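You operate a simulated robot arm through the tools that you are given. There is no shell and no other tool. Be economical: measure what you need, move in short steps, check, and stop when the job is done.

You run a simulated two-armed robot. Do the job below in one go: nothing can be reset, and whatever is moved stays where it is left.

TASK
Pick up the tube from the ledge of the winders with one hand, pass it to the other hand and put it on the shelf of the cone rack. Take the pad on the top of the collector cabinet and put it away on the top of the packing table. Open the right drawer of the packing table, put the black roller from the top of the board stand in the inside the right drawer of the packing table, then shut the drawer. Open the right drawer of the parts bench, fetch the yellow cloth from the top of the workbench and set it in the inside the right drawer of the parts bench, then shut the drawer. Open the middle drawer of the parts bench. The order is free.

Only the result counts: the job must be done as asked and must still hold three seconds after the hand-in. Knocking over, shifting, dropping, spilling or breaking anything else fails it. Flat cloth is picked up by pressing the open fingertips on it (5 to 10 N) and closing them slowly along it; thin cloth reads only 2 to 8 mm in the jaws.

THE ROBOT
Two 7-joint arms with fingered hands on one trunk, on a base that drives. Base frame: it is fixed to the floor where the robot stands at the start and does not move with it; the origin is under the middle of the robot, x ahead of it, y to its left, z up; the surface under the hand at the start is at about z = 0.4. Units: m, degrees, N and s.
The left shoulder is at the start at [0.03, 0.119, 0.944], the right one opposite. With the tool pointing down near the work surface each hand reaches from about 0.28 to 0.58 m from the robot's upright axis, wherever it stands, measured 20 degrees to its own side. Places, roughly: cloth [-4, 0.25, 1]; inside the right drawer of the packing table [-2.1, -3.8, 0.7]; inside the right drawer of the parts bench [-4.2, -2.3, 0.7]; middle drawer of the parts bench [-4.2, -2.9, 0.8]; pad (25x13x4 cm) [-1.4, 0.4, 0.9]; right drawer of the packing table [-2.2, -3.8, 0.7]; right drawer of the parts bench [-4.2, -2.3, 0.8]; roller [-2, -1.5, 0.75]; shelf of the cone rack [0.8, 1.6, 0.9]; top of the packing table [-2, -3.2, 0.8]; tube (3x3x23 cm) [0.5, 0.2, 0.5]. Payload 3.8 kg a hand.
The TCP of each hand is the grasp point between the finger pads, 0.025 m short of the fingertips. In the tool frame z runs along the fingers and y along their closing line. The gripper opens to 0.088 m. The gripper's body begins 0.029 m behind the TCP. The gripper is a hand of 4 fingers: y runs from the thumb to the fingers, the wrist lies at [-0.013, -0.106, -0.174] in the tool frame.
Orientation is that of the tool frame in the base frame, as a unit quaternion [x, y, z, w]. With the fingers straight down and the wrist toward the robot, the tool's x, y and z point along [0, 1, 0], [1, 0, 0] and [0, 0, -1] of the base frame.

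THE INTERFACE
- The arms move only by the tool servo_tool. It takes "left_rows", "right_rows" or both (then of equal length, played together; a hand with none holds still); each is one flat list of numbers, 6 for each row, row after row: the shift along the tool's x, y, z in cm, then the turn, a rotation vector about the tool's x, y, z in degrees. In form: [dx, dy, dz, ax, ay, az, dx, dy, dz, ax, ay, az, ...]. A call has 1 to 10 rows; each row shifts and turns the commanded pose from where the row before left it, along the tool's axes as they then stand. Rows are played at 5 a second. More than 0.05 m and 8.6 degrees between two rows, and nothing of the call is played. A pose out of reach is approached as far as the arm can. The call stops where the force on the tool passes 40 N (or 10 N more than at its start, if that is more) or the arm is blocked; 0.2 s more then pass. In this call time passes only in rows, and 0.2 s behind the last. The reply holds the time, the measured pose of the TCP, the force on the tool along the base axes, the opening and the grip force, in the units named above and with some noise, with the torque about the TCP (base axes, N m) and any sound that the robot's microphone picked up.
- Cameras (640 x 400 px; columns grow to the right, rows downward): "scene" is now at [0.0325, 0.0318, 1.4876]; the picture's right is [0.50, -0.86, 0.00], its down [-0.74, -0.43, -0.52] and it looks along [0.45, 0.26, -0.85] (base axes); focal length 278 px, centre (320, 200). "left" rides on the left gripper at [-0.064, -0.083, -0.098] in its tool frame; the picture's right is [-0.62, -0.37, 0.69], its down [0.71, -0.63, 0.30] and it looks along [0.33, 0.68, 0.65] (tool axes); focal length 265 px, centre (320, 200). "right" rides on the right gripper at [0.064, -0.083, -0.098] in its tool frame; the picture's right is [-0.62, 0.37, -0.69], its down [-0.71, -0.63, 0.30] and it looks along [-0.32, 0.68, 0.65] (tool axes); focal length 265 px, centre (320, 200). There is no depth. A picture from a camera that has moved, and an enlarged one, comes with that camera's place and axes in the base frame and with its lens. The place of the scene camera against the robot may be out by one fixed shift of up to 0.012 m in any direction.
- capture(camera): a new picture of that camera. No time passes.
- slide_trunk(by): slides the trunk up (or, below 0, down) by that many m; the arms and the scene camera ride with it, the base frame stays. It gives what a move gives, with no picture.
- steer(legs): drives the robot by 1 to 6 legs, each [ahead, left, turn to the left] in m, m and degrees, along the robot's own axes; the way and the turn of a leg run together, so that a leg with both is an arc; at most 1.5 m and 180 degrees a leg. The arms and the cameras ride along, it lands a little off, and it stops where it bumps. It gives what a move gives.
- move_fingers(index, middle, ring, thumb_bend, thumb_turn, hand): sets how far each is bent, from 0 (flat) to 1 (curled in); at 0.3 the hand is open as for a grip, at 0.7 the pads meet at the TCP. One left out holds its place. A second passes; each finger stops where it meets its share of the squeeze, and holds until it gets a number again. It is the only way to open and close the hand. It gives what a move gives, with no picture; readings hold the bend of each and the force on the fingers (four entries, about 0 where the hand has none), thumb and palm. thumb_turn goes from beside the hand (0) to across from the fingers (1), as for a grip.
- head_to(pan, tilt): turns the head with the scene camera to pan (to the left, within 120 degrees either way) and tilt (down, from -29 to 69), counted from straight ahead of the robot. It gives what a move gives.
- zoom(camera, box): a new picture of the part [left, top, right, bottom] of that camera's present view, enlarged. No time passes.
- finish_job(): hands the job in; it is judged then, once.

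Work in short steps. Places have to be worked out from the pictures, the camera data and where the tool is seen: move nearer, look again, correct. Check each grasp and each placing, and mend what went wrong. You have 207 turns and 202 pictures in all, those below and enlarged ones among them. Open the grippers and draw the arms clear of the work before you hand the job in, unless the task says otherwise.

The tools are called after "Call:" by a JSON object that holds its "name" and its "arguments". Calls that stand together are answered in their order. servo_tool: Moves the arms, as the interface text tells. Its arguments: {"type":"object","properties":{"left_rows":{"type":"array","items":{"type":"number"}},"right_rows":{"type":"array","items":{"type":"number"}}},"required":[]} The other tools are called the same way: slide_trunk (by) slides the trunk up or down; move_fingers (index, middle, ring, thumb_bend, thumb_turn, hand) moves the fingers one by one; steer (legs) drives the base; head_to (pan, tilt) turns the head that bears the scene camera; capture (camera) takes a picture; zoom (camera, box) takes an enlarged picture of a part of a camera's view; finish_job () hands the job in.

At the start:

```text
time: 0.0
left_tcp_pos: [0.3857, 0.3746, 0.7393]
left_ee_rot: [0.709, 0.706, 0.0, 0.001]
left_contact_force: [-0.3, 0.2, -0.3]
left_torque: [-0.03, 0.02, -0.02]
left_width: 0.0875
left_finger_force: 0.0
left_shape: jaw
left_bend: [0.3, 0.3, 0.3, 0.3, 0.98]
left_finger forces: [0.0, 0.0, 0.0, 0.0, 0.0, 0.0]
right_tcp_pos: [0.4281, -0.0247, 0.72]
right_ee_rot: [0.707, 0.707, 0.001, 0.0]
right_contact_force: [0.0, 0.1, 0.2]
right_torque: [-0.02, -0.02, 0.02]
right_width: 0.0876
right_finger_force: 0.1
right_shape: jaw
right_bend: [0.3, 0.3, 0.3, 0.3, 0.98]
right_finger forces: [0.0, 0.0, 0.0, 0.0, 0.0, 0.0]
trunk travel left (down, up): [-0.1, 0.49]
robot x, y, heading: [0.0016, 0.0016, 0.0]
head pan, tilt: [30.2, 58.7]
```

scene: 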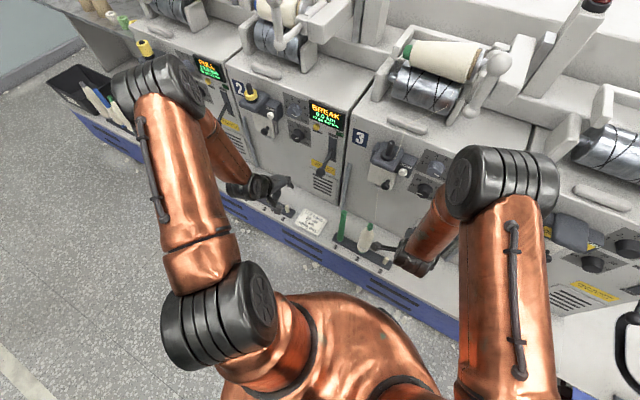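
right: 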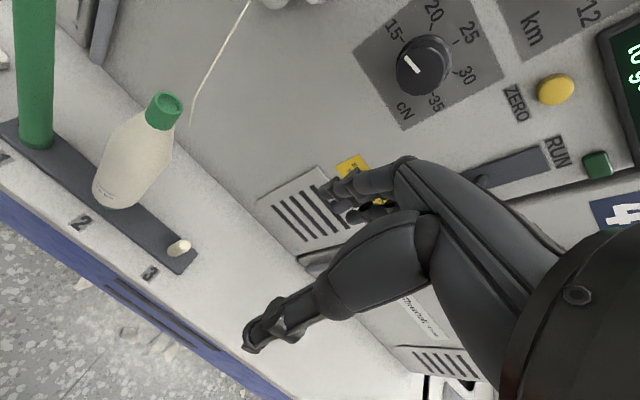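
left: 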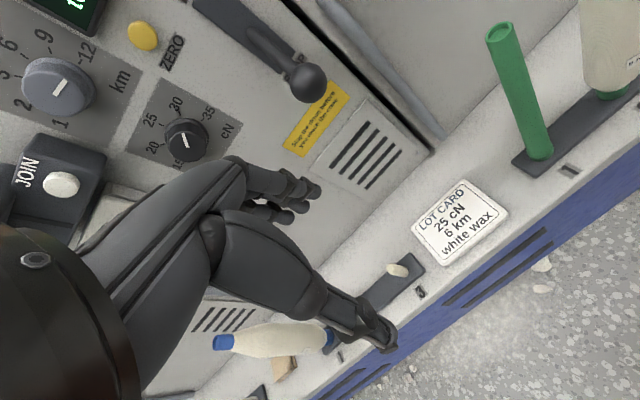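

I start by looking closer at the tube (green, standing on a peg on the ledge).

Call:
{"name": "zoom", "arguments": {"camera": "scene", "box": [240, 120, 440, 280]}}

```text
2.50 times, centred on (340, 200) of scene
camera zoom: at [0.0325, 0.0318, 1.4876], right [0.5, -0.86, 0.0], down [-0.74, -0.43, -0.52], along [0.45, 0.26, -0.85], focal length 694 px, centre (270, 200)
```

zoom: 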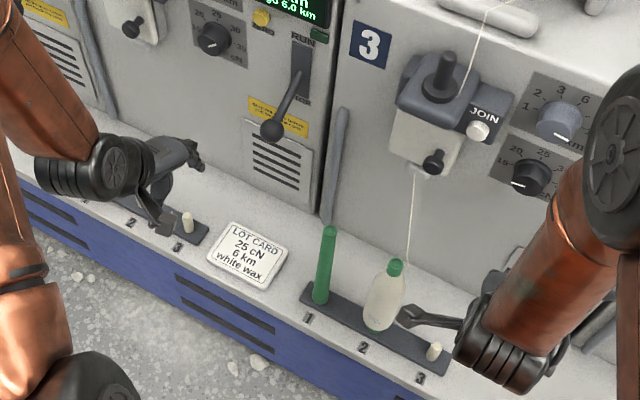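

Tube is at about (0.476, 0.196), z from 0.41 to 0.645. I look over the cone rack and the surroundings before moving.

Call:
{"name": "head_to", "arguments": {"pan": 63, "tilt": 20}}

Call:
{"name": "capture", "arguments": {"camera": "scene"}}

Call:
{"name": "head_to", "arguments": {"pan": 118, "tilt": 20}}

Call:
{"name": "capture", "arguments": {"camera": "scene"}}

Call:
{"name": "head_to", "arguments": {"pan": -118, "tilt": 20}}

Call:
{"name": "capture", "arguments": {"camera": "scene"}}

```text
time: 1.1
left_tcp_pos: [0.3846, 0.376, 0.7393]
left_ee_rot: [0.708, 0.706, 0.0, 0.0]
left_contact_force: [0.3, -0.5, 0.4]
left_torque: [-0.01, 0.02, 0.02]
left_width: 0.0877
left_finger_force: 0.0
left_shape: jaw
left_bend: [0.3, 0.3, 0.3, 0.3, 0.98]
left_finger forces: [0.0, 0.1, 0.0, 0.0, 0.0, 0.1]
right_tcp_pos: [0.4283, -0.024, 0.721]
right_ee_rot: [0.707, 0.707, 0.0, 0.0]
right_contact_force: [0.3, 0.2, -0.1]
right_torque: [0.01, -0.01, -0.01]
right_width: 0.0877
right_finger_force: 0.2
right_shape: jaw
right_bend: [0.3, 0.3, 0.3, 0.3, 0.98]
right_finger forces: [0.1, 0.0, 0.1, 0.0, 0.0, 0.0]
trunk travel left (down, up): [-0.1, 0.49]
robot x, y, heading: [0.002, -0.0007, -0.1]
head pan, tilt: [63.0, 20.0]
```

```text
197 pictures are left
camera scene: at [0.016, 0.0805, 1.5441], right [0.89, -0.45, 0.0], down [-0.16, -0.31, -0.94], along [0.43, 0.84, -0.34], focal length 278 px, centre (320, 200)
```

scene: 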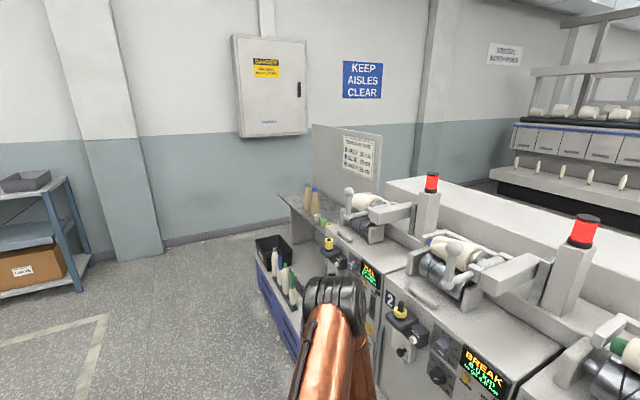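

```text
time: 2.3
left_tcp_pos: [0.3848, 0.3765, 0.7389]
left_ee_rot: [0.708, 0.706, -0.001, 0.001]
left_contact_force: [0.4, 0.1, 0.2]
left_torque: [0.0, -0.03, -0.01]
left_width: 0.0877
left_finger_force: 0.0
left_shape: jaw
left_bend: [0.3, 0.3, 0.3, 0.3, 0.98]
left_finger forces: [0.0, 0.0, 0.0, 0.0, 0.0, 0.0]
right_tcp_pos: [0.4296, -0.0247, 0.7211]
right_ee_rot: [0.707, 0.707, 0.0, 0.0]
right_contact_force: [0.7, 0.7, -0.6]
right_torque: [-0.03, -0.02, 0.02]
right_width: 0.0878
right_finger_force: 0.1
right_shape: jaw
right_bend: [0.3, 0.3, 0.3, 0.3, 0.98]
right_finger forces: [0.0, 0.0, 0.1, 0.0, 0.0, 0.0]
trunk travel left (down, up): [-0.1, 0.49]
robot x, y, heading: [-0.0, 0.0026, 0.1]
head pan, tilt: [118.0, 20.0]
```

```text
196 pictures are left
camera scene: at [-0.07, 0.0798, 1.5442], right [0.88, 0.47, 0.0], down [0.16, -0.3, -0.94], along [-0.44, 0.83, -0.34], focal length 278 px, centre (320, 200)
```

scene: 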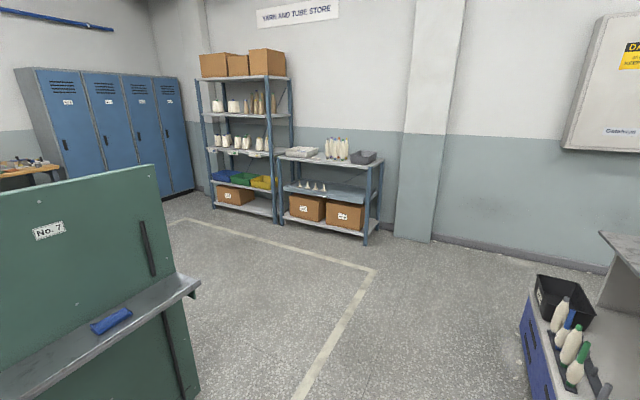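

```text
time: 5.6
left_tcp_pos: [0.3864, 0.3753, 0.739]
left_ee_rot: [0.707, 0.707, -0.001, 0.0]
left_contact_force: [-0.1, 0.6, 0.4]
left_torque: [-0.03, -0.05, 0.0]
left_width: 0.0878
left_finger_force: 0.1
left_shape: jaw
left_bend: [0.3, 0.3, 0.3, 0.3, 0.98]
left_finger forces: [0.0, 0.0, 0.0, 0.0, 0.0, 0.0]
right_tcp_pos: [0.4288, -0.0243, 0.7204]
right_ee_rot: [0.707, 0.707, 0.0, 0.0]
right_contact_force: [-0.6, -0.6, -0.6]
right_torque: [-0.02, -0.03, 0.0]
right_width: 0.0876
right_finger_force: 0.1
right_shape: jaw
right_bend: [0.3, 0.3, 0.3, 0.3, 0.98]
right_finger forces: [0.0, 0.0, 0.0, 0.1, 0.0, 0.1]
trunk travel left (down, up): [-0.1, 0.49]
robot x, y, heading: [-0.0004, 0.0009, -0.1]
head pan, tilt: [-118.0, 20.0]
```

```text
195 pictures are left
camera scene: at [-0.0701, -0.0847, 1.5442], right [-0.88, 0.47, 0.0], down [0.16, 0.3, -0.94], along [-0.44, -0.83, -0.34], focal length 278 px, centre (320, 200)
```

scene: 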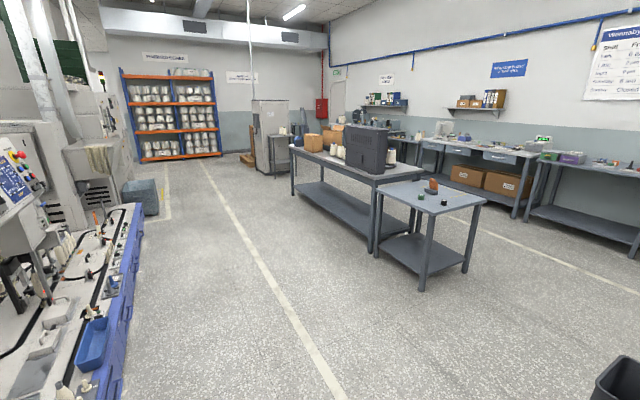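

The rack shelf is the grey plate at the far left end of the winder. I move the left hand over the tube and the right hand aside.

Call:
{"name": "head_to", "arguments": {"pan": 22, "tilt": 50}}

Call:
{"name": "servo_tool", "arguments": {"left_rows": [-4, 2, 0, 0, 0, 0, -4, 2, 0, 0, 0, 0, -4, 2, 0, 0, 0, 0, -4, 2, 0, 0, 0, 0, -2, 1, 0, 0, 0, 0], "right_rows": [-3, -1, 0, 0, 0, 0, -3, -1, 0, 0, 0, 0, -3, -1, 0, 0, 0, 0, -3, -1, 0, 0, 0, 0, 0, 0, 0, 0, 0, 0]}}

Call:
{"name": "capture", "arguments": {"camera": "left"}}

Call:
{"name": "capture", "arguments": {"camera": "scene"}}

```text
time: 7.9
left_tcp_pos: [0.3846, 0.3746, 0.7389]
left_ee_rot: [0.707, 0.707, -0.001, 0.001]
left_contact_force: [0.2, -0.1, -0.9]
left_torque: [0.01, 0.01, 0.0]
left_width: 0.0874
left_finger_force: 0.1
left_shape: jaw
left_bend: [0.3, 0.3, 0.3, 0.3, 0.98]
left_finger forces: [0.0, 0.0, 0.1, 0.0, 0.0, 0.1]
right_tcp_pos: [0.4285, -0.0239, 0.7208]
right_ee_rot: [0.707, 0.707, 0.0, 0.0]
right_contact_force: [0.1, 0.0, -0.2]
right_torque: [0.01, 0.0, 0.0]
right_width: 0.0878
right_finger_force: 0.1
right_shape: jaw
right_bend: [0.3, 0.3, 0.3, 0.3, 0.98]
right_finger forces: [0.0, 0.1, 0.1, 0.2, 0.0, 0.0]
trunk travel left (down, up): [-0.1, 0.49]
robot x, y, heading: [0.0016, 0.0015, 0.0]
head pan, tilt: [22.0, 50.0]
```

```text
time: 9.1
left_tcp_pos: [0.4737, 0.1964, 0.737]
left_ee_rot: [0.707, 0.707, 0.0, 0.0]
left_contact_force: [-0.2, 0.1, -0.1]
left_torque: [0.02, 0.0, 0.02]
left_width: 0.0875
left_finger_force: 0.0
left_shape: jaw
left_bend: [0.3, 0.3, 0.3, 0.3, 0.98]
left_finger forces: [0.0, 0.0, 0.1, 0.0, 0.0, 0.1]
right_tcp_pos: [0.3889, -0.1454, 0.7198]
right_ee_rot: [0.707, 0.707, 0.0, 0.001]
right_contact_force: [-0.6, 0.1, -0.9]
right_torque: [0.02, 0.01, -0.04]
right_width: 0.0876
right_finger_force: 0.0
right_shape: jaw
right_bend: [0.3, 0.3, 0.3, 0.3, 0.98]
right_finger forces: [0.0, 0.1, 0.1, 0.0, 0.1, 0.0]
trunk travel left (down, up): [-0.1, 0.49]
robot x, y, heading: [-0.002, -0.0031, -0.1]
head pan, tilt: [22.0, 50.0]
```

```text
194 pictures are left
camera left: at [0.3912, 0.1312, 0.8369], right [-0.37, -0.62, -0.69], down [-0.63, 0.71, -0.3], along [0.68, 0.32, -0.65], focal length 265 px, centre (320, 200)
```

left: 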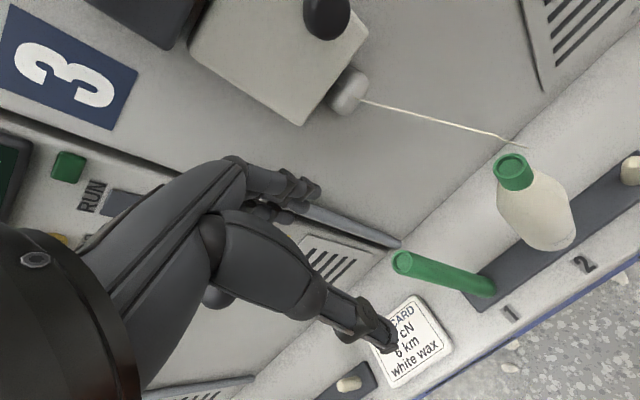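

```text
193 pictures are left
camera scene: at [0.0452, 0.0263, 1.4986], right [0.37, -0.93, 0.0], down [-0.71, -0.29, -0.64], along [0.6, 0.24, -0.77], focal length 278 px, centre (320, 200)
```

scene: 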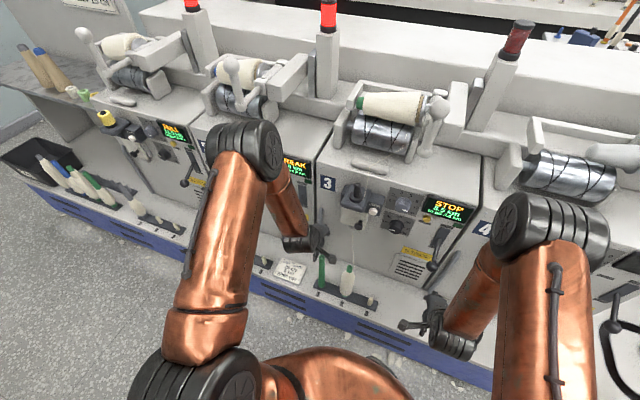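

Tube top confirmed at (0.476, 0.191). Lower the left hand around it.

Call:
{"name": "servo_tool", "arguments": {"left_rows": [-0.5, 0.1, 2, 0, 0, 0, 0, 0, 3, 0, 0, 0, 0, 0, 3, 0, 0, 0, 0, 0, 2.5, 0, 0, 0]}}

Call:
{"name": "capture", "arguments": {"camera": "left"}}

```text
time: 10.1
left_tcp_pos: [0.4744, 0.1891, 0.6336]
left_ee_rot: [0.708, 0.707, -0.001, 0.001]
left_contact_force: [0.7, -0.1, 0.3]
left_torque: [-0.04, 0.0, -0.04]
left_width: 0.0878
left_finger_force: 0.0
left_shape: jaw
left_bend: [0.3, 0.3, 0.3, 0.3, 0.98]
left_finger forces: [0.0, 0.1, 0.1, 0.0, 0.1, 0.0]
right_tcp_pos: [0.3895, -0.1443, 0.7199]
right_ee_rot: [0.707, 0.707, -0.001, 0.0]
right_contact_force: [0.0, 0.4, 0.5]
right_torque: [0.0, 0.05, 0.01]
right_width: 0.0876
right_finger_force: 0.1
right_shape: jaw
right_bend: [0.3, 0.3, 0.3, 0.3, 0.98]
right_finger forces: [0.1, 0.0, 0.0, 0.0, 0.0, 0.0]
trunk travel left (down, up): [-0.1, 0.49]
robot x, y, heading: [0.0017, -0.0019, 0.1]
head pan, tilt: [22.0, 50.0]
```

```text
192 pictures are left
camera left: at [0.3924, 0.1246, 0.7321], right [-0.37, -0.62, -0.69], down [-0.63, 0.71, -0.3], along [0.68, 0.32, -0.65], focal length 265 px, centre (320, 200)
```

left: 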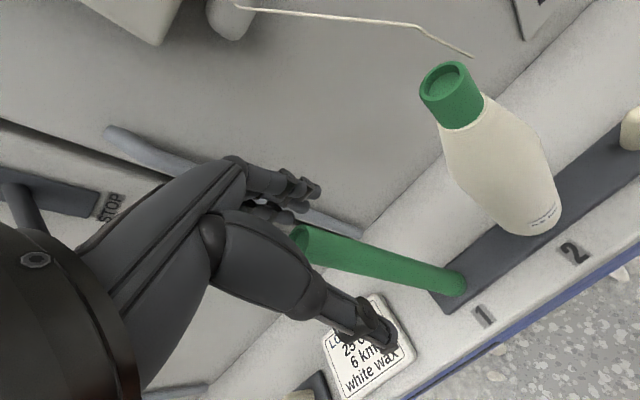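

The tube sits between thumb and fingers; a little lower, then close.

Call:
{"name": "servo_tool", "arguments": {"left_rows": [0, 0.1, 0.8, 0, 0, 0]}}

Call:
{"name": "move_fingers", "arguments": {"hand": "left", "index": 0.7, "middle": 0.7, "ring": 0.7, "thumb_bend": 0.7}}

Call:
{"name": "servo_tool", "arguments": {"left_rows": [0, 0, -3, 0, 0, 0, 0, 0, -4, 0, 0, 0, 0, 0, -4, 0, 0, 0]}}

Call:
{"name": "capture", "arguments": {"camera": "left"}}

```text
time: 10.5
left_tcp_pos: [0.4752, 0.1908, 0.6255]
left_ee_rot: [0.707, 0.707, -0.001, 0.001]
left_contact_force: [-0.4, -0.4, 0.0]
left_torque: [0.04, -0.01, 0.02]
left_width: 0.0875
left_finger_force: 0.1
left_shape: jaw
left_bend: [0.3, 0.3, 0.3, 0.3, 0.98]
left_finger forces: [0.0, 0.1, 0.0, 0.0, 0.0, 0.0]
right_tcp_pos: [0.389, -0.1435, 0.7206]
right_ee_rot: [0.707, 0.707, 0.0, 0.0]
right_contact_force: [-0.8, -0.1, -0.6]
right_torque: [0.01, 0.01, 0.0]
right_width: 0.0876
right_finger_force: 0.1
right_shape: jaw
right_bend: [0.3, 0.3, 0.3, 0.3, 0.98]
right_finger forces: [0.0, 0.0, 0.0, 0.1, 0.1, 0.1]
trunk travel left (down, up): [-0.1, 0.49]
robot x, y, heading: [-0.0001, 0.0016, 0.2]
head pan, tilt: [22.0, 50.0]
```

```text
time: 11.5
left_tcp_pos: [0.4761, 0.1896, 0.6256]
left_ee_rot: [0.707, 0.707, 0.0, 0.001]
left_contact_force: [0.0, 0.3, 1.3]
left_torque: [-0.01, -0.02, 0.01]
left_width: 0.0074
left_finger_force: 4.5
left_shape: fingers
left_bend: [0.67, 0.67, 0.7, 0.65, 0.96]
left_finger forces: [1.3, 3.0, 0.0, 0.0, 4.1, 0.0]
right_tcp_pos: [0.3885, -0.1448, 0.72]
right_ee_rot: [0.708, 0.706, 0.0, 0.001]
right_contact_force: [0.0, 0.5, -0.1]
right_torque: [-0.01, 0.0, 0.02]
right_width: 0.0876
right_finger_force: 0.0
right_shape: jaw
right_bend: [0.3, 0.3, 0.3, 0.3, 0.98]
right_finger forces: [0.1, 0.0, 0.1, 0.1, 0.0, 0.0]
trunk travel left (down, up): [-0.1, 0.49]
robot x, y, heading: [-0.0015, -0.0022, -0.0]
head pan, tilt: [22.0, 50.0]
```

```text
time: 12.3
left_tcp_pos: [0.4747, 0.1882, 0.7362]
left_ee_rot: [0.708, 0.706, -0.002, 0.0]
left_contact_force: [0.0, 0.1, -0.4]
left_torque: [0.01, -0.04, 0.03]
left_width: 0.0074
left_finger_force: 4.3
left_shape: fingers
left_bend: [0.67, 0.67, 0.7, 0.65, 0.96]
left_finger forces: [1.3, 3.0, 0.1, 0.1, 4.0, 0.0]
right_tcp_pos: [0.3888, -0.145, 0.7196]
right_ee_rot: [0.707, 0.707, 0.0, 0.0]
right_contact_force: [-0.4, 0.6, -0.2]
right_torque: [0.0, 0.02, -0.03]
right_width: 0.0877
right_finger_force: 0.1
right_shape: jaw
right_bend: [0.3, 0.3, 0.3, 0.3, 0.98]
right_finger forces: [0.0, 0.0, 0.0, 0.0, 0.0, 0.0]
trunk travel left (down, up): [-0.1, 0.49]
robot x, y, heading: [-0.0049, -0.0039, 0.1]
head pan, tilt: [22.0, 50.0]
```

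```text
191 pictures are left
camera left: at [0.3928, 0.123, 0.8347], right [-0.37, -0.62, -0.69], down [-0.63, 0.72, -0.3], along [0.68, 0.32, -0.65], focal length 265 px, centre (320, 200)
```

left: 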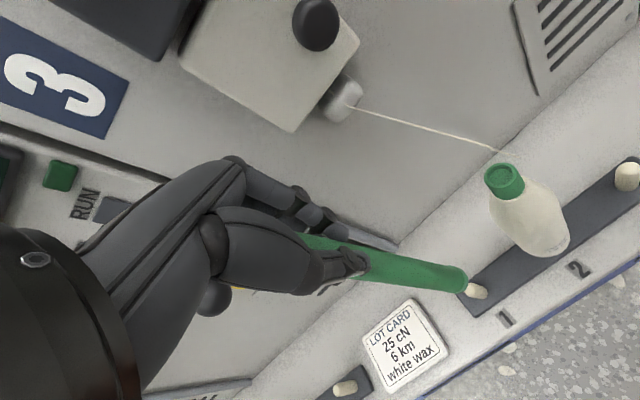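

Tube is lifted and held. I bring the tube back toward me with the left hand, and turn the right hand to point left (+y) for taking the lower part.

Call:
{"name": "servo_tool", "arguments": {"left_rows": [0, -1, -1, 0, 0, 0, -1, -1, -1, 0, 0, 0, -1, -1, -1, 0, 0, 0, -1, -1, -1, 0, 0, 0, -1, -1, -1, 0, 0, 0, -1, -1, -1, 0, 0, 0, -1, 0, 0, 0, 0, 0, -1, 0, 0, 0, 0, 0, -1, 0, 0, 0, 0, 0, 0, 0, 0, 0, 0, 0], "right_rows": [0, 0, 0, 0, 8.5, 0, 0, 0, 0, 0, 8.5, 0, 0, 0, 0, 0, 8.5, 0, 0, 0, 0, 0, 8.5, 0, 0, 0, 0, 0, 8.5, 0, 0, 0, 0, 0, 8.5, 0, 0, 0, 0, 0, 8.5, 0, 0, 0, 0, 0, 8.5, 0, 0, 0, 0, 0, 8.5, 0, 0, 0, 0, 0, 8.5, 0]}}

Call:
{"name": "capture", "arguments": {"camera": "left"}}

Call:
{"name": "capture", "arguments": {"camera": "right"}}

```text
time: 14.5
left_tcp_pos: [0.4168, 0.1099, 0.7958]
left_ee_rot: [0.708, 0.706, 0.0, 0.001]
left_contact_force: [0.1, 0.3, -0.4]
left_torque: [-0.04, 0.02, -0.01]
left_width: 0.0072
left_finger_force: 4.3
left_shape: fingers
left_bend: [0.68, 0.67, 0.7, 0.65, 0.96]
left_finger forces: [1.4, 2.9, 0.1, 0.0, 4.0, 0.0]
right_tcp_pos: [0.3866, -0.1459, 0.7211]
right_ee_rot: [0.52, 0.521, 0.477, -0.48]
right_contact_force: [-0.1, 0.2, 0.5]
right_torque: [-0.03, -0.02, -0.02]
right_width: 0.0876
right_finger_force: 0.1
right_shape: jaw
right_bend: [0.3, 0.3, 0.3, 0.3, 0.98]
right_finger forces: [0.1, 0.0, 0.0, 0.0, 0.0, 0.0]
trunk travel left (down, up): [-0.1, 0.49]
robot x, y, heading: [-0.0003, -0.0031, 0.1]
head pan, tilt: [22.0, 50.0]
```

```text
190 pictures are left
camera left: at [0.3342, 0.0449, 0.895], right [-0.37, -0.62, -0.69], down [-0.63, 0.71, -0.3], along [0.68, 0.32, -0.65], focal length 265 px, centre (320, 200)
```

left: 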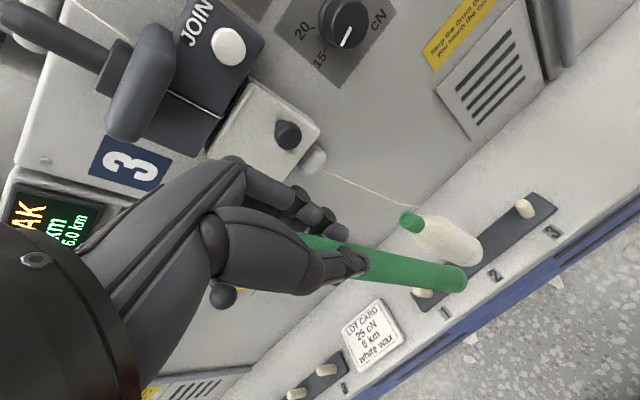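

```text
189 pictures are left
camera right: at [0.3053, -0.2369, 0.7928], right [0.37, -0.74, -0.56], down [-0.63, 0.24, -0.74], along [0.68, 0.62, -0.38], focal length 265 px, centre (320, 200)
```

right: 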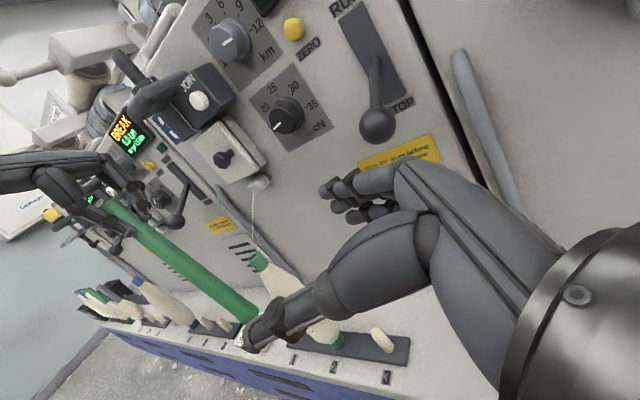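

Tube hangs vertically at (0.417, 0.106), bottom z≈0.59. I finish the turn and line up the right hand short of the tube.

Call:
{"name": "servo_tool", "arguments": {"right_rows": [0, 0, 0, 0, 5, 0, -3.3, 1.5, 2, 0, 0, 0, -3.3, 1.6, 2, 0, 0, 0, 0, 0, 4, 0, 0, 0, 0, 0, 4, 0, 0, 0, 0, 0, 3, 0, 0, 0]}}

Call:
{"name": "capture", "arguments": {"camera": "right"}}

```text
time: 15.9
left_tcp_pos: [0.4172, 0.1098, 0.7958]
left_ee_rot: [0.708, 0.707, 0.0, 0.0]
left_contact_force: [0.2, 0.6, -0.2]
left_torque: [-0.02, -0.01, -0.02]
left_width: 0.0075
left_finger_force: 4.1
left_shape: fingers
left_bend: [0.68, 0.67, 0.7, 0.65, 0.96]
left_finger forces: [1.3, 2.9, 0.0, 0.0, 3.9, 0.1]
right_tcp_pos: [0.4188, 0.0051, 0.6527]
right_ee_rot: [-0.5, -0.5, -0.5, 0.5]
right_contact_force: [0.1, 0.1, 0.2]
right_torque: [0.0, 0.0, 0.0]
right_width: 0.0876
right_finger_force: 0.1
right_shape: jaw
right_bend: [0.3, 0.3, 0.3, 0.3, 0.98]
right_finger forces: [0.0, 0.1, 0.0, 0.1, 0.0, 0.0]
trunk travel left (down, up): [-0.1, 0.49]
robot x, y, heading: [0.0022, -0.0024, 0.1]
head pan, tilt: [22.0, 50.0]
```

```text
188 pictures are left
camera right: at [0.3368, -0.0925, 0.7178], right [0.37, -0.69, -0.62], down [-0.63, 0.3, -0.71], along [0.68, 0.65, -0.33], focal length 265 px, centre (320, 200)
```

right: 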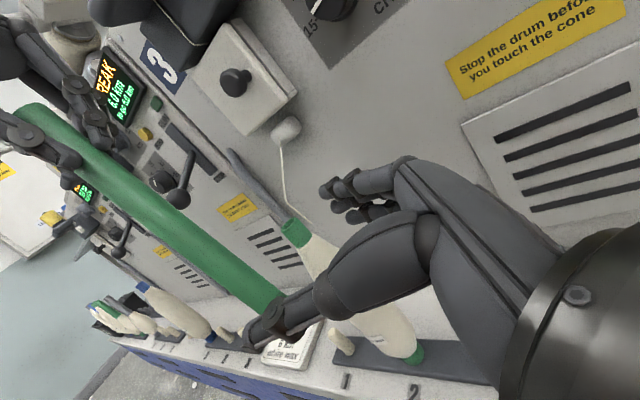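

Tube lies between thumb and fingers line; advance to it.

Call:
{"name": "servo_tool", "arguments": {"right_rows": [0, 0.2, 3, 0, 0, 0, 0, 0, 3, 0, 0, 0, 0, 0, 2.5, 0, 0, 0, 0, 0, 1.5, 0, 0, 0]}}

Call:
{"name": "capture", "arguments": {"camera": "right"}}

Call:
{"name": "capture", "arguments": {"camera": "left"}}

```text
time: 16.9
left_tcp_pos: [0.4168, 0.1108, 0.7954]
left_ee_rot: [0.707, 0.707, 0.0, 0.001]
left_contact_force: [-0.2, -0.3, -0.3]
left_torque: [-0.01, 0.01, 0.03]
left_width: 0.0073
left_finger_force: 4.4
left_shape: fingers
left_bend: [0.68, 0.67, 0.7, 0.65, 0.96]
left_finger forces: [1.2, 3.0, 0.1, 0.0, 4.0, 0.1]
right_tcp_pos: [0.4209, 0.1072, 0.6539]
right_ee_rot: [-0.499, -0.5, -0.5, 0.501]
right_contact_force: [0.5, -0.5, -0.4]
right_torque: [-0.01, 0.01, 0.02]
right_width: 0.088
right_finger_force: 0.1
right_shape: jaw
right_bend: [0.3, 0.3, 0.3, 0.3, 0.98]
right_finger forces: [0.1, 0.1, 0.0, 0.0, 0.0, 0.0]
trunk travel left (down, up): [-0.1, 0.49]
robot x, y, heading: [-0.0015, 0.0012, -0.2]
head pan, tilt: [22.0, 50.0]
```

```text
187 pictures are left
camera right: at [0.3385, 0.0079, 0.7186], right [0.37, -0.69, -0.62], down [-0.63, 0.3, -0.71], along [0.68, 0.65, -0.32], focal length 265 px, centre (320, 200)
```

right: 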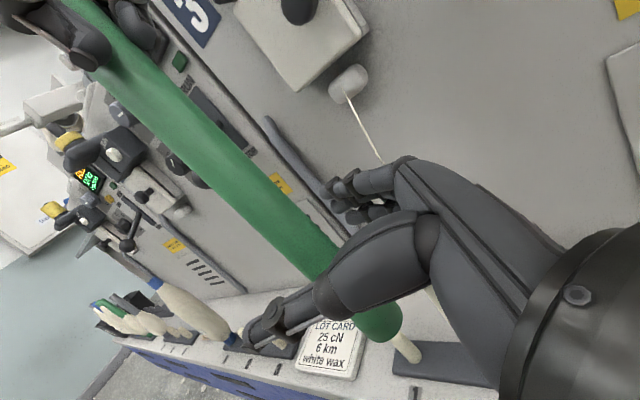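

```text
186 pictures are left
camera left: at [0.3344, 0.0461, 0.8949], right [-0.37, -0.62, -0.69], down [-0.63, 0.71, -0.3], along [0.68, 0.32, -0.65], focal length 265 px, centre (320, 200)
```

left: 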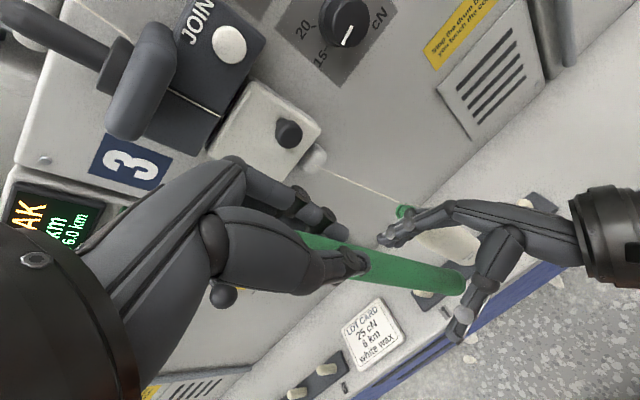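

The tube is between the right thumb and fingers. Close the right hand.

Call:
{"name": "move_fingers", "arguments": {"hand": "right", "index": 0.7, "middle": 0.7, "ring": 0.7, "thumb_bend": 0.7}}

Call:
{"name": "capture", "arguments": {"camera": "left"}}

Call:
{"name": "capture", "arguments": {"camera": "right"}}

```text
time: 17.9
left_tcp_pos: [0.4158, 0.111, 0.7973]
left_ee_rot: [0.708, 0.706, -0.001, 0.0]
left_contact_force: [0.5, -0.7, -0.7]
left_torque: [-0.04, 0.0, 0.0]
left_width: 0.007
left_finger_force: 3.8
left_shape: fingers
left_bend: [0.68, 0.67, 0.7, 0.65, 0.96]
left_finger forces: [1.5, 3.1, 0.0, 0.1, 3.7, 0.1]
right_tcp_pos: [0.4219, 0.1043, 0.6544]
right_ee_rot: [-0.5, -0.5, -0.5, 0.5]
right_contact_force: [-0.3, -0.3, -0.4]
right_torque: [0.04, -0.08, 0.03]
right_width: 0.0078
right_finger_force: 4.8
right_shape: fingers
right_bend: [0.67, 0.69, 0.67, 0.65, 0.97]
right_finger forces: [2.1, 0.5, 2.1, 0.0, 5.4, 0.1]
trunk travel left (down, up): [-0.1, 0.49]
robot x, y, heading: [-0.0024, 0.0017, 0.1]
head pan, tilt: [22.0, 50.0]
```

```text
185 pictures are left
camera left: at [0.3342, 0.0452, 0.8951], right [-0.37, -0.62, -0.69], down [-0.63, 0.71, -0.3], along [0.68, 0.32, -0.65], focal length 265 px, centre (320, 200)
```

left: 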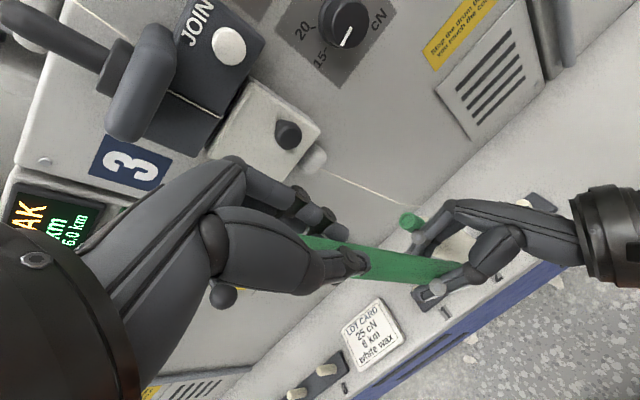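

```text
184 pictures are left
camera right: at [0.3384, 0.0065, 0.7185], right [0.37, -0.69, -0.62], down [-0.63, 0.3, -0.71], along [0.68, 0.65, -0.32], focal length 265 px, centre (320, 200)
```

right: 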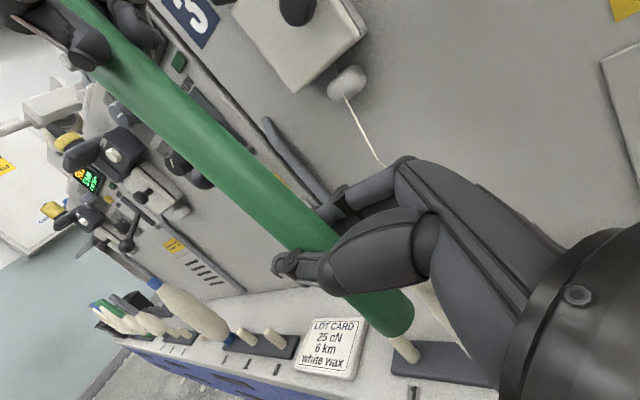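

Right hand holds the tube firmly. Open the left and withdraw it upward.

Call:
{"name": "move_fingers", "arguments": {"hand": "left", "index": 0.3, "middle": 0.3, "ring": 0.3, "thumb_bend": 0.3}}

Call:
{"name": "servo_tool", "arguments": {"left_rows": [0, 0, -3, 0, 0, 0, 0, 0, -3, 0, 0, 0, 0, 0, -3, 0, 0, 0, 4, 0, 0, 0, 0, 0, 4, 0, 0, 0, 0, 0, 4, 0, 0, 0, 0, 0, 4, 0, 0, 0, 0, 0]}}

Call:
{"name": "capture", "arguments": {"camera": "right"}}

Call:
{"name": "capture", "arguments": {"camera": "left"}}

```text
time: 18.9
left_tcp_pos: [0.4163, 0.1113, 0.7962]
left_ee_rot: [0.708, 0.706, 0.0, 0.0]
left_contact_force: [0.3, -0.5, -0.2]
left_torque: [-0.02, 0.0, -0.01]
left_width: 0.0842
left_finger_force: 0.0
left_shape: fingers
left_bend: [0.3, 0.3, 0.3, 0.3, 0.97]
left_finger forces: [0.1, 0.0, 0.0, 0.0, 0.0, 0.0]
right_tcp_pos: [0.4211, 0.1039, 0.6547]
right_ee_rot: [0.499, 0.501, 0.5, -0.5]
right_contact_force: [0.6, -0.8, -0.2]
right_torque: [0.04, 0.0, -0.01]
right_width: 0.0077
right_finger_force: 3.7
right_shape: fingers
right_bend: [0.67, 0.7, 0.69, 0.66, 0.97]
right_finger forces: [3.3, 0.0, 0.7, 0.0, 4.0, 0.0]
trunk travel left (down, up): [-0.1, 0.49]
robot x, y, heading: [-0.0025, 0.0007, 0.1]
head pan, tilt: [22.0, 50.0]
```

```text
time: 20.5
left_tcp_pos: [0.4182, 0.2705, 0.8841]
left_ee_rot: [0.708, 0.706, -0.001, 0.001]
left_contact_force: [-0.4, 0.1, -1.0]
left_torque: [-0.04, 0.0, 0.04]
left_width: 0.0845
left_finger_force: 0.0
left_shape: fingers
left_bend: [0.3, 0.3, 0.3, 0.3, 0.97]
left_finger forces: [0.0, 0.1, 0.0, 0.1, 0.1, 0.0]
right_tcp_pos: [0.4208, 0.1048, 0.6549]
right_ee_rot: [0.5, 0.5, 0.5, -0.499]
right_contact_force: [1.0, 0.3, -0.2]
right_torque: [0.0, -0.02, -0.02]
right_width: 0.0076
right_finger_force: 4.2
right_shape: fingers
right_bend: [0.67, 0.7, 0.69, 0.66, 0.97]
right_finger forces: [3.2, 0.1, 0.7, 0.0, 3.9, 0.0]
trunk travel left (down, up): [-0.1, 0.49]
robot x, y, heading: [0.0032, 0.0, 0.3]
head pan, tilt: [22.0, 50.0]
```

```text
183 pictures are left
camera right: at [0.3382, 0.0069, 0.7185], right [0.37, -0.69, -0.62], down [-0.63, 0.3, -0.71], along [0.68, 0.65, -0.32], focal length 265 px, centre (320, 200)
```

right: 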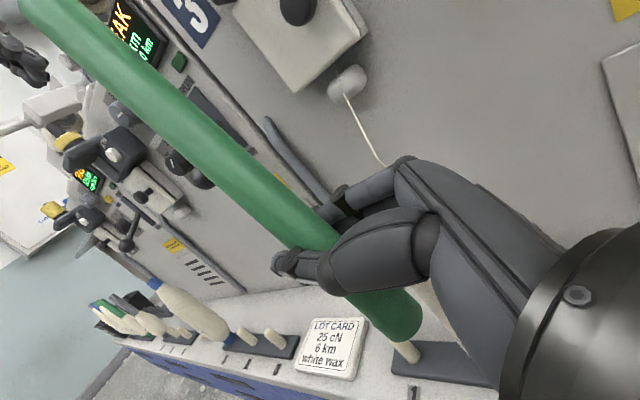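

```text
182 pictures are left
camera left: at [0.3348, 0.2064, 0.9841], right [-0.37, -0.62, -0.69], down [-0.63, 0.72, -0.3], along [0.68, 0.32, -0.65], focal length 265 px, centre (320, 200)
```

left: 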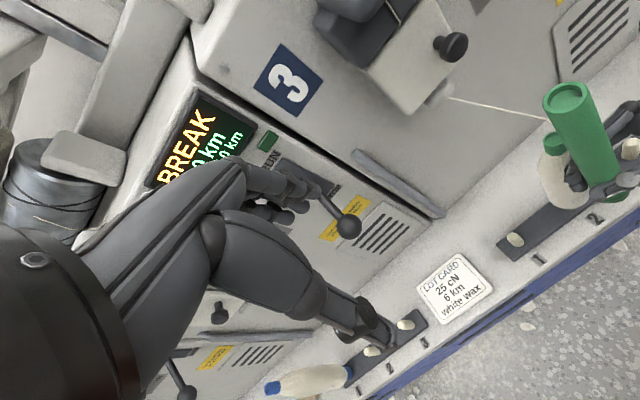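

Handover done. Now inspect the cone rack shelf in detail.

Call:
{"name": "head_to", "arguments": {"pan": 60, "tilt": 25}}

Call:
{"name": "zoom", "arguments": {"camera": "scene", "box": [220, 100, 420, 260]}}

```text
time: 21.5
left_tcp_pos: [0.4174, 0.2693, 0.8845]
left_ee_rot: [0.708, 0.706, -0.001, 0.0]
left_contact_force: [-0.1, -0.5, -0.9]
left_torque: [0.0, -0.04, -0.02]
left_width: 0.0843
left_finger_force: 0.0
left_shape: fingers
left_bend: [0.3, 0.3, 0.3, 0.3, 0.97]
left_finger forces: [0.1, 0.1, 0.0, 0.1, 0.0, 0.1]
right_tcp_pos: [0.4195, 0.1043, 0.655]
right_ee_rot: [0.501, 0.5, 0.5, -0.5]
right_contact_force: [-0.4, 0.4, 0.0]
right_torque: [-0.02, 0.01, 0.02]
right_width: 0.0076
right_finger_force: 3.7
right_shape: fingers
right_bend: [0.67, 0.7, 0.69, 0.66, 0.97]
right_finger forces: [3.2, 0.0, 0.8, 0.1, 4.0, 0.1]
trunk travel left (down, up): [-0.1, 0.49]
robot x, y, heading: [-0.0014, -0.0024, -0.0]
head pan, tilt: [60.0, 25.0]
```

```text
2.50 times, centred on (320, 180) of scene
camera zoom: at [0.0198, 0.0772, 1.536], right [0.87, -0.5, 0.0], down [-0.21, -0.37, -0.91], along [0.45, 0.78, -0.42], focal length 694 px, centre (320, 250)
```

zoom: 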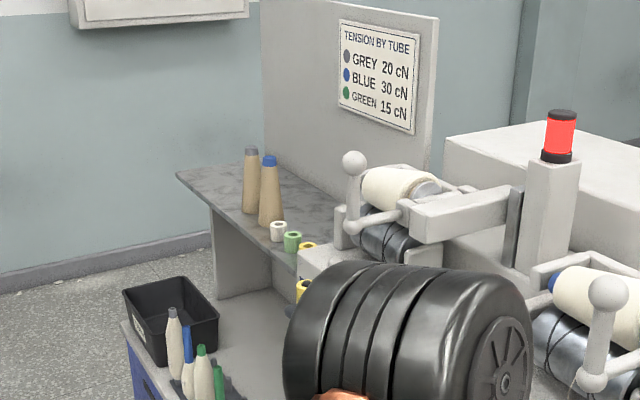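

Shelf spans about x 0.6–0.83, y 1.3–1.9, with two cones near y 1.45–1.55; I plan to stand the tube near (0.69, 1.74). Raise the trunk, turn the right hand 45° forward, and strafe left.

Call:
{"name": "slide_trunk", "arguments": {"by": 0.3}}

Call:
{"name": "servo_tool", "arguments": {"right_rows": [0, -1, -1, -7.5, 0, 0, 0, -1, -1, -7.5, 0, 0, 0, -1, -1, -7.5, 0, 0, 0, 0, -1, -7.5, 0, 0, 0, 0, -1, -7.5, 0, 0, 0, 0, -1, -7.5, 0, 0]}}

Call:
{"name": "steer", "arguments": {"legs": [[0, 1.0, 0]]}}

Call:
{"name": "capture", "arguments": {"camera": "scene"}}

Call:
{"name": "capture", "arguments": {"camera": "right"}}

```text
time: 24.5
left_tcp_pos: [0.4183, 0.2699, 1.1849]
left_ee_rot: [0.708, 0.707, -0.001, 0.001]
left_contact_force: [0.5, 0.0, -0.5]
left_torque: [0.01, 0.01, 0.02]
left_width: 0.0842
left_finger_force: 0.0
left_shape: fingers
left_bend: [0.3, 0.3, 0.3, 0.3, 0.97]
left_finger forces: [0.0, 0.0, 0.0, 0.0, 0.0, 0.0]
right_tcp_pos: [0.4224, 0.1046, 0.9536]
right_ee_rot: [-0.5, -0.5, -0.5, 0.5]
right_contact_force: [0.1, 0.0, -0.5]
right_torque: [-0.02, 0.01, -0.01]
right_width: 0.0075
right_finger_force: 3.5
right_shape: fingers
right_bend: [0.67, 0.7, 0.69, 0.66, 0.97]
right_finger forces: [3.3, 0.0, 0.7, 0.0, 4.0, 0.1]
trunk travel left (down, up): [-0.4, 0.19]
robot x, y, heading: [-0.0013, -0.0011, 0.1]
head pan, tilt: [60.0, 25.0]
```

```text
time: 25.9
left_tcp_pos: [0.4191, 0.2727, 1.1835]
left_ee_rot: [0.707, 0.707, -0.001, 0.001]
left_contact_force: [-0.8, 0.6, -0.3]
left_torque: [-0.01, 0.05, 0.01]
left_width: 0.0846
left_finger_force: 0.1
left_shape: fingers
left_bend: [0.3, 0.3, 0.3, 0.3, 0.97]
left_finger forces: [0.0, 0.1, 0.0, 0.0, 0.1, 0.0]
right_tcp_pos: [0.4016, 0.043, 0.9813]
right_ee_rot: [0.646, 0.278, 0.663, -0.258]
right_contact_force: [0.2, 0.2, -0.3]
right_torque: [-0.02, 0.02, 0.0]
right_width: 0.0071
right_finger_force: 3.6
right_shape: fingers
right_bend: [0.67, 0.7, 0.69, 0.66, 0.97]
right_finger forces: [3.2, 0.1, 0.5, 0.1, 3.9, 0.0]
right hand out of reach, approached as far as the arm can: row 4, 6
trunk travel left (down, up): [-0.4, 0.19]
robot x, y, heading: [-0.0008, -0.0026, -0.1]
head pan, tilt: [60.0, 25.0]
```

```text
time: 31.2
left_tcp_pos: [0.4124, 1.2954, 1.1854]
left_ee_rot: [0.705, 0.71, -0.001, 0.001]
left_contact_force: [-0.4, 0.3, 0.0]
left_torque: [0.04, 0.02, 0.02]
left_width: 0.0842
left_finger_force: 0.1
left_shape: fingers
left_bend: [0.3, 0.3, 0.3, 0.3, 0.97]
left_finger forces: [0.1, 0.1, 0.0, 0.0, 0.0, 0.0]
right_tcp_pos: [0.3987, 1.0671, 0.9833]
right_ee_rot: [0.644, 0.277, 0.663, -0.263]
right_contact_force: [0.2, 0.3, -0.7]
right_torque: [-0.02, 0.02, -0.02]
right_width: 0.0072
right_finger_force: 3.5
right_shape: fingers
right_bend: [0.67, 0.7, 0.69, 0.66, 0.97]
right_finger forces: [3.2, 0.1, 0.5, 0.1, 3.9, 0.0]
trunk travel left (down, up): [-0.4, 0.19]
robot x, y, heading: [-0.0061, 1.0207, 0.4]
head pan, tilt: [60.0, 25.0]
```

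```text
180 pictures are left
camera scene: at [0.0152, 1.0998, 1.8361], right [0.87, -0.49, 0.0], down [-0.21, -0.37, -0.91], along [0.45, 0.79, -0.42], focal length 278 px, centre (320, 200)
```

scene: 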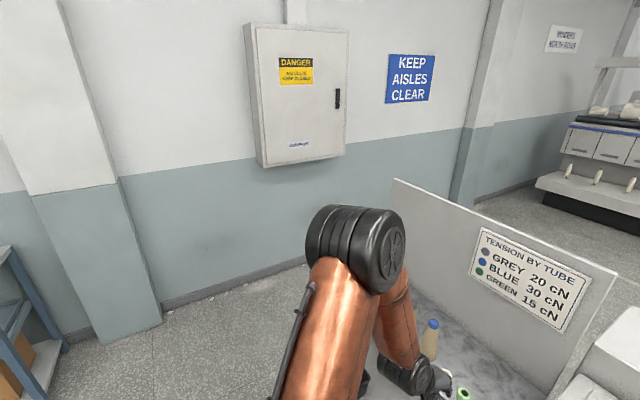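

```text
179 pictures are left
camera right: at [0.2685, 1.0591, 1.0442], right [-0.21, -0.75, -0.62], down [-0.21, 0.66, -0.73], along [0.96, -0.02, -0.29], focal length 265 px, centre (320, 200)
```

right: 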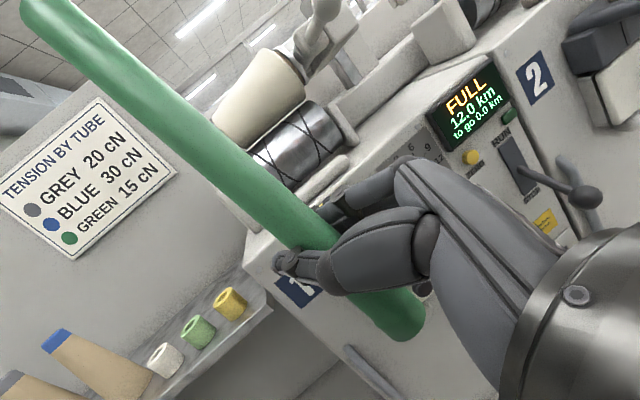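

Strafe further left so that the tube is opposite the free part of the shelf.

Call:
{"name": "steer", "arguments": {"legs": [[0, 0.65, 0]]}}

Call:
{"name": "head_to", "arguments": {"pan": 15, "tilt": 45}}

Call:
{"name": "capture", "arguments": {"camera": "scene"}}

Call:
{"name": "capture", "arguments": {"camera": "right"}}

Call:
{"name": "capture", "arguments": {"camera": "left"}}

```text
time: 34.8
left_tcp_pos: [0.4064, 1.9482, 1.1848]
left_ee_rot: [0.704, 0.71, -0.001, 0.0]
left_contact_force: [0.0, 0.7, 0.0]
left_torque: [0.01, 0.01, 0.04]
left_width: 0.0844
left_finger_force: 0.0
left_shape: fingers
left_bend: [0.3, 0.3, 0.3, 0.3, 0.97]
left_finger forces: [0.0, 0.0, 0.1, 0.0, 0.0, 0.0]
right_tcp_pos: [0.3934, 1.7205, 0.9838]
right_ee_rot: [0.643, 0.277, 0.663, -0.264]
right_contact_force: [0.0, 0.0, 0.2]
right_torque: [-0.01, -0.03, 0.0]
right_width: 0.0072
right_finger_force: 3.6
right_shape: fingers
right_bend: [0.67, 0.7, 0.69, 0.66, 0.97]
right_finger forces: [3.2, 0.0, 0.5, 0.0, 3.8, 0.1]
trunk travel left (down, up): [-0.4, 0.19]
robot x, y, heading: [-0.0085, 1.6764, 0.5]
head pan, tilt: [60.0, 25.0]
```

```text
time: 35.9
left_tcp_pos: [0.4059, 1.9465, 1.1849]
left_ee_rot: [0.704, 0.71, -0.001, 0.001]
left_contact_force: [-0.5, 0.2, 0.2]
left_torque: [-0.03, 0.01, 0.0]
left_width: 0.0843
left_finger_force: 0.1
left_shape: fingers
left_bend: [0.3, 0.3, 0.3, 0.3, 0.97]
left_finger forces: [0.0, 0.0, 0.0, 0.0, 0.1, 0.1]
right_tcp_pos: [0.3927, 1.7203, 0.9832]
right_ee_rot: [0.643, 0.278, 0.663, -0.264]
right_contact_force: [0.0, -0.2, -0.2]
right_torque: [-0.01, 0.01, -0.01]
right_width: 0.0074
right_finger_force: 4.1
right_shape: fingers
right_bend: [0.67, 0.7, 0.69, 0.66, 0.97]
right_finger forces: [3.3, 0.0, 0.5, 0.0, 3.9, 0.1]
trunk travel left (down, up): [-0.4, 0.19]
robot x, y, heading: [-0.0085, 1.6736, 0.6]
head pan, tilt: [15.0, 45.0]
```

```text
178 pictures are left
camera scene: at [0.0424, 1.6918, 1.8055], right [0.27, -0.96, 0.0], down [-0.68, -0.19, -0.71], along [0.68, 0.19, -0.71], focal length 278 px, centre (320, 200)
```

scene: 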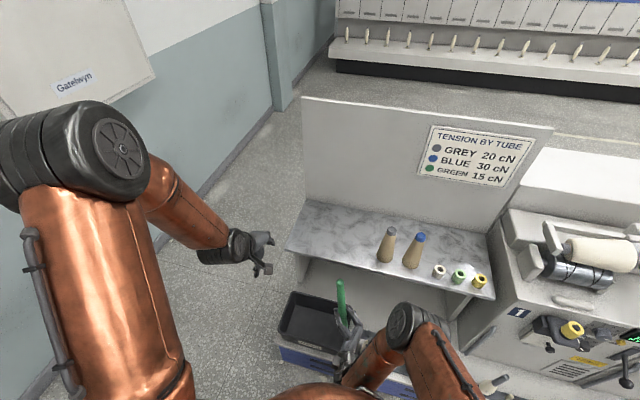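

```text
177 pictures are left
camera right: at [0.2632, 1.7098, 1.0443], right [-0.21, -0.75, -0.62], down [-0.21, 0.66, -0.73], along [0.96, -0.02, -0.29], focal length 265 px, centre (320, 200)
```

right: 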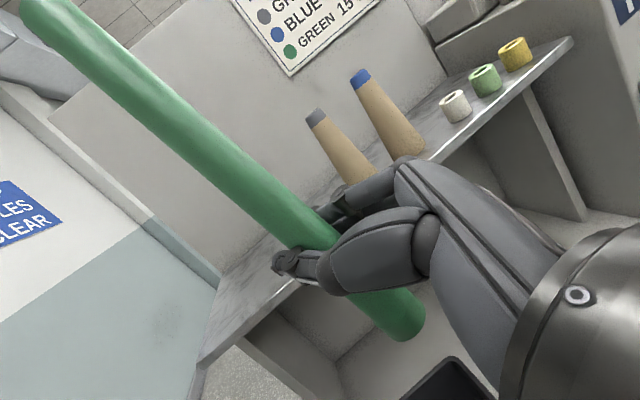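

```text
176 pictures are left
camera left: at [0.3235, 1.8812, 1.2842], right [-0.36, -0.62, -0.69], down [-0.64, 0.71, -0.31], along [0.68, 0.33, -0.65], focal length 265 px, centre (320, 200)
```

left: 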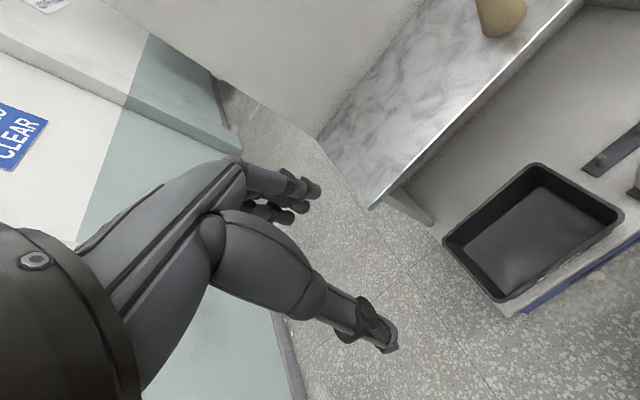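

Shelf front edge x≈0.60, z≈0.90, left end y≈1.98; first cone at y≈1.61. Target (0.69, 1.79). To gain reach I raise the hand and lower the trunk, and strafe 0.08 more left.

Call:
{"name": "servo_tool", "arguments": {"right_rows": [4, 0, 0, 0, 0, 0, 4, 0, 0, 0, 0, 0, 4, 0, 0, 0, 0, 0, 4, 0, 0, 0, 0, 0, 4, 0, 0, 0, 0, 0, 4, 0, 0, 0, 0, 0]}}

Call:
{"name": "slide_trunk", "arguments": {"by": -0.18}}

Call:
{"name": "steer", "arguments": {"legs": [[0, 0.08, 0]]}}

Call:
{"name": "capture", "arguments": {"camera": "right"}}

```text
time: 37.3
left_tcp_pos: [0.4044, 1.9453, 1.1857]
left_ee_rot: [0.704, 0.71, 0.0, 0.0]
left_contact_force: [0.1, 0.6, 0.5]
left_torque: [0.0, -0.02, 0.0]
left_width: 0.0843
left_finger_force: 0.1
left_shape: fingers
left_bend: [0.3, 0.3, 0.3, 0.3, 0.97]
left_finger forces: [0.0, 0.0, 0.0, 0.1, 0.0, 0.0]
right_tcp_pos: [0.3956, 1.716, 1.2211]
right_ee_rot: [0.643, 0.275, 0.672, -0.243]
right_contact_force: [-0.6, 0.2, -0.5]
right_torque: [-0.03, 0.0, 0.0]
right_width: 0.0066
right_finger_force: 3.6
right_shape: fingers
right_bend: [0.66, 0.7, 0.7, 0.66, 0.97]
right_finger forces: [3.3, 0.0, 0.3, 0.0, 3.5, 0.0]
trunk travel left (down, up): [-0.4, 0.19]
robot x, y, heading: [-0.0084, 1.6707, 0.4]
head pan, tilt: [15.0, 45.0]
```

```text
time: 39.3
left_tcp_pos: [0.406, 1.9474, 1.006]
left_ee_rot: [0.704, 0.71, 0.0, 0.001]
left_contact_force: [-0.3, -0.5, 0.0]
left_torque: [0.03, 0.01, 0.0]
left_width: 0.0842
left_finger_force: 0.1
left_shape: fingers
left_bend: [0.3, 0.3, 0.3, 0.3, 0.97]
left_finger forces: [0.0, 0.0, 0.0, 0.0, 0.0, 0.1]
right_tcp_pos: [0.3947, 1.7169, 1.0424]
right_ee_rot: [0.642, 0.274, 0.673, -0.246]
right_contact_force: [0.4, 0.9, -0.8]
right_torque: [0.03, 0.03, -0.02]
right_width: 0.0066
right_finger_force: 3.9
right_shape: fingers
right_bend: [0.66, 0.7, 0.7, 0.66, 0.97]
right_finger forces: [3.2, 0.0, 0.1, 0.1, 3.5, 0.0]
trunk travel left (down, up): [-0.22, 0.37]
robot x, y, heading: [-0.013, 1.671, 0.7]
head pan, tilt: [15.0, 45.0]
```

```text
time: 40.4
left_tcp_pos: [0.4048, 2.0294, 1.0045]
left_ee_rot: [0.704, 0.71, -0.001, 0.001]
left_contact_force: [-0.7, 0.7, -0.3]
left_torque: [0.0, 0.03, -0.02]
left_width: 0.0846
left_finger_force: 0.1
left_shape: fingers
left_bend: [0.3, 0.3, 0.3, 0.3, 0.97]
left_finger forces: [0.0, 0.0, 0.0, 0.1, 0.1, 0.1]
right_tcp_pos: [0.3939, 1.798, 1.0429]
right_ee_rot: [0.642, 0.275, 0.673, -0.245]
right_contact_force: [-0.3, -0.4, 1.0]
right_torque: [0.01, 0.02, -0.03]
right_width: 0.0068
right_finger_force: 3.5
right_shape: fingers
right_bend: [0.66, 0.7, 0.7, 0.66, 0.97]
right_finger forces: [3.1, 0.0, 0.1, 0.0, 3.5, 0.0]
trunk travel left (down, up): [-0.22, 0.37]
robot x, y, heading: [-0.0078, 1.7563, 0.8]
head pan, tilt: [15.0, 45.0]
```

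```text
175 pictures are left
camera right: at [0.2622, 1.7933, 1.1004], right [-0.22, -0.76, -0.62], down [-0.17, 0.65, -0.74], along [0.96, -0.06, -0.27], focal length 265 px, centre (320, 200)
```

right: 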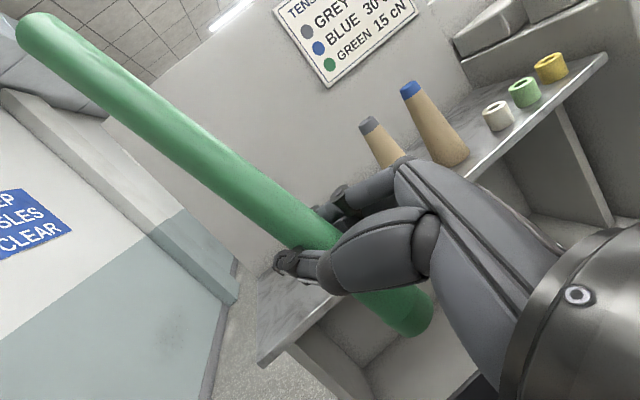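

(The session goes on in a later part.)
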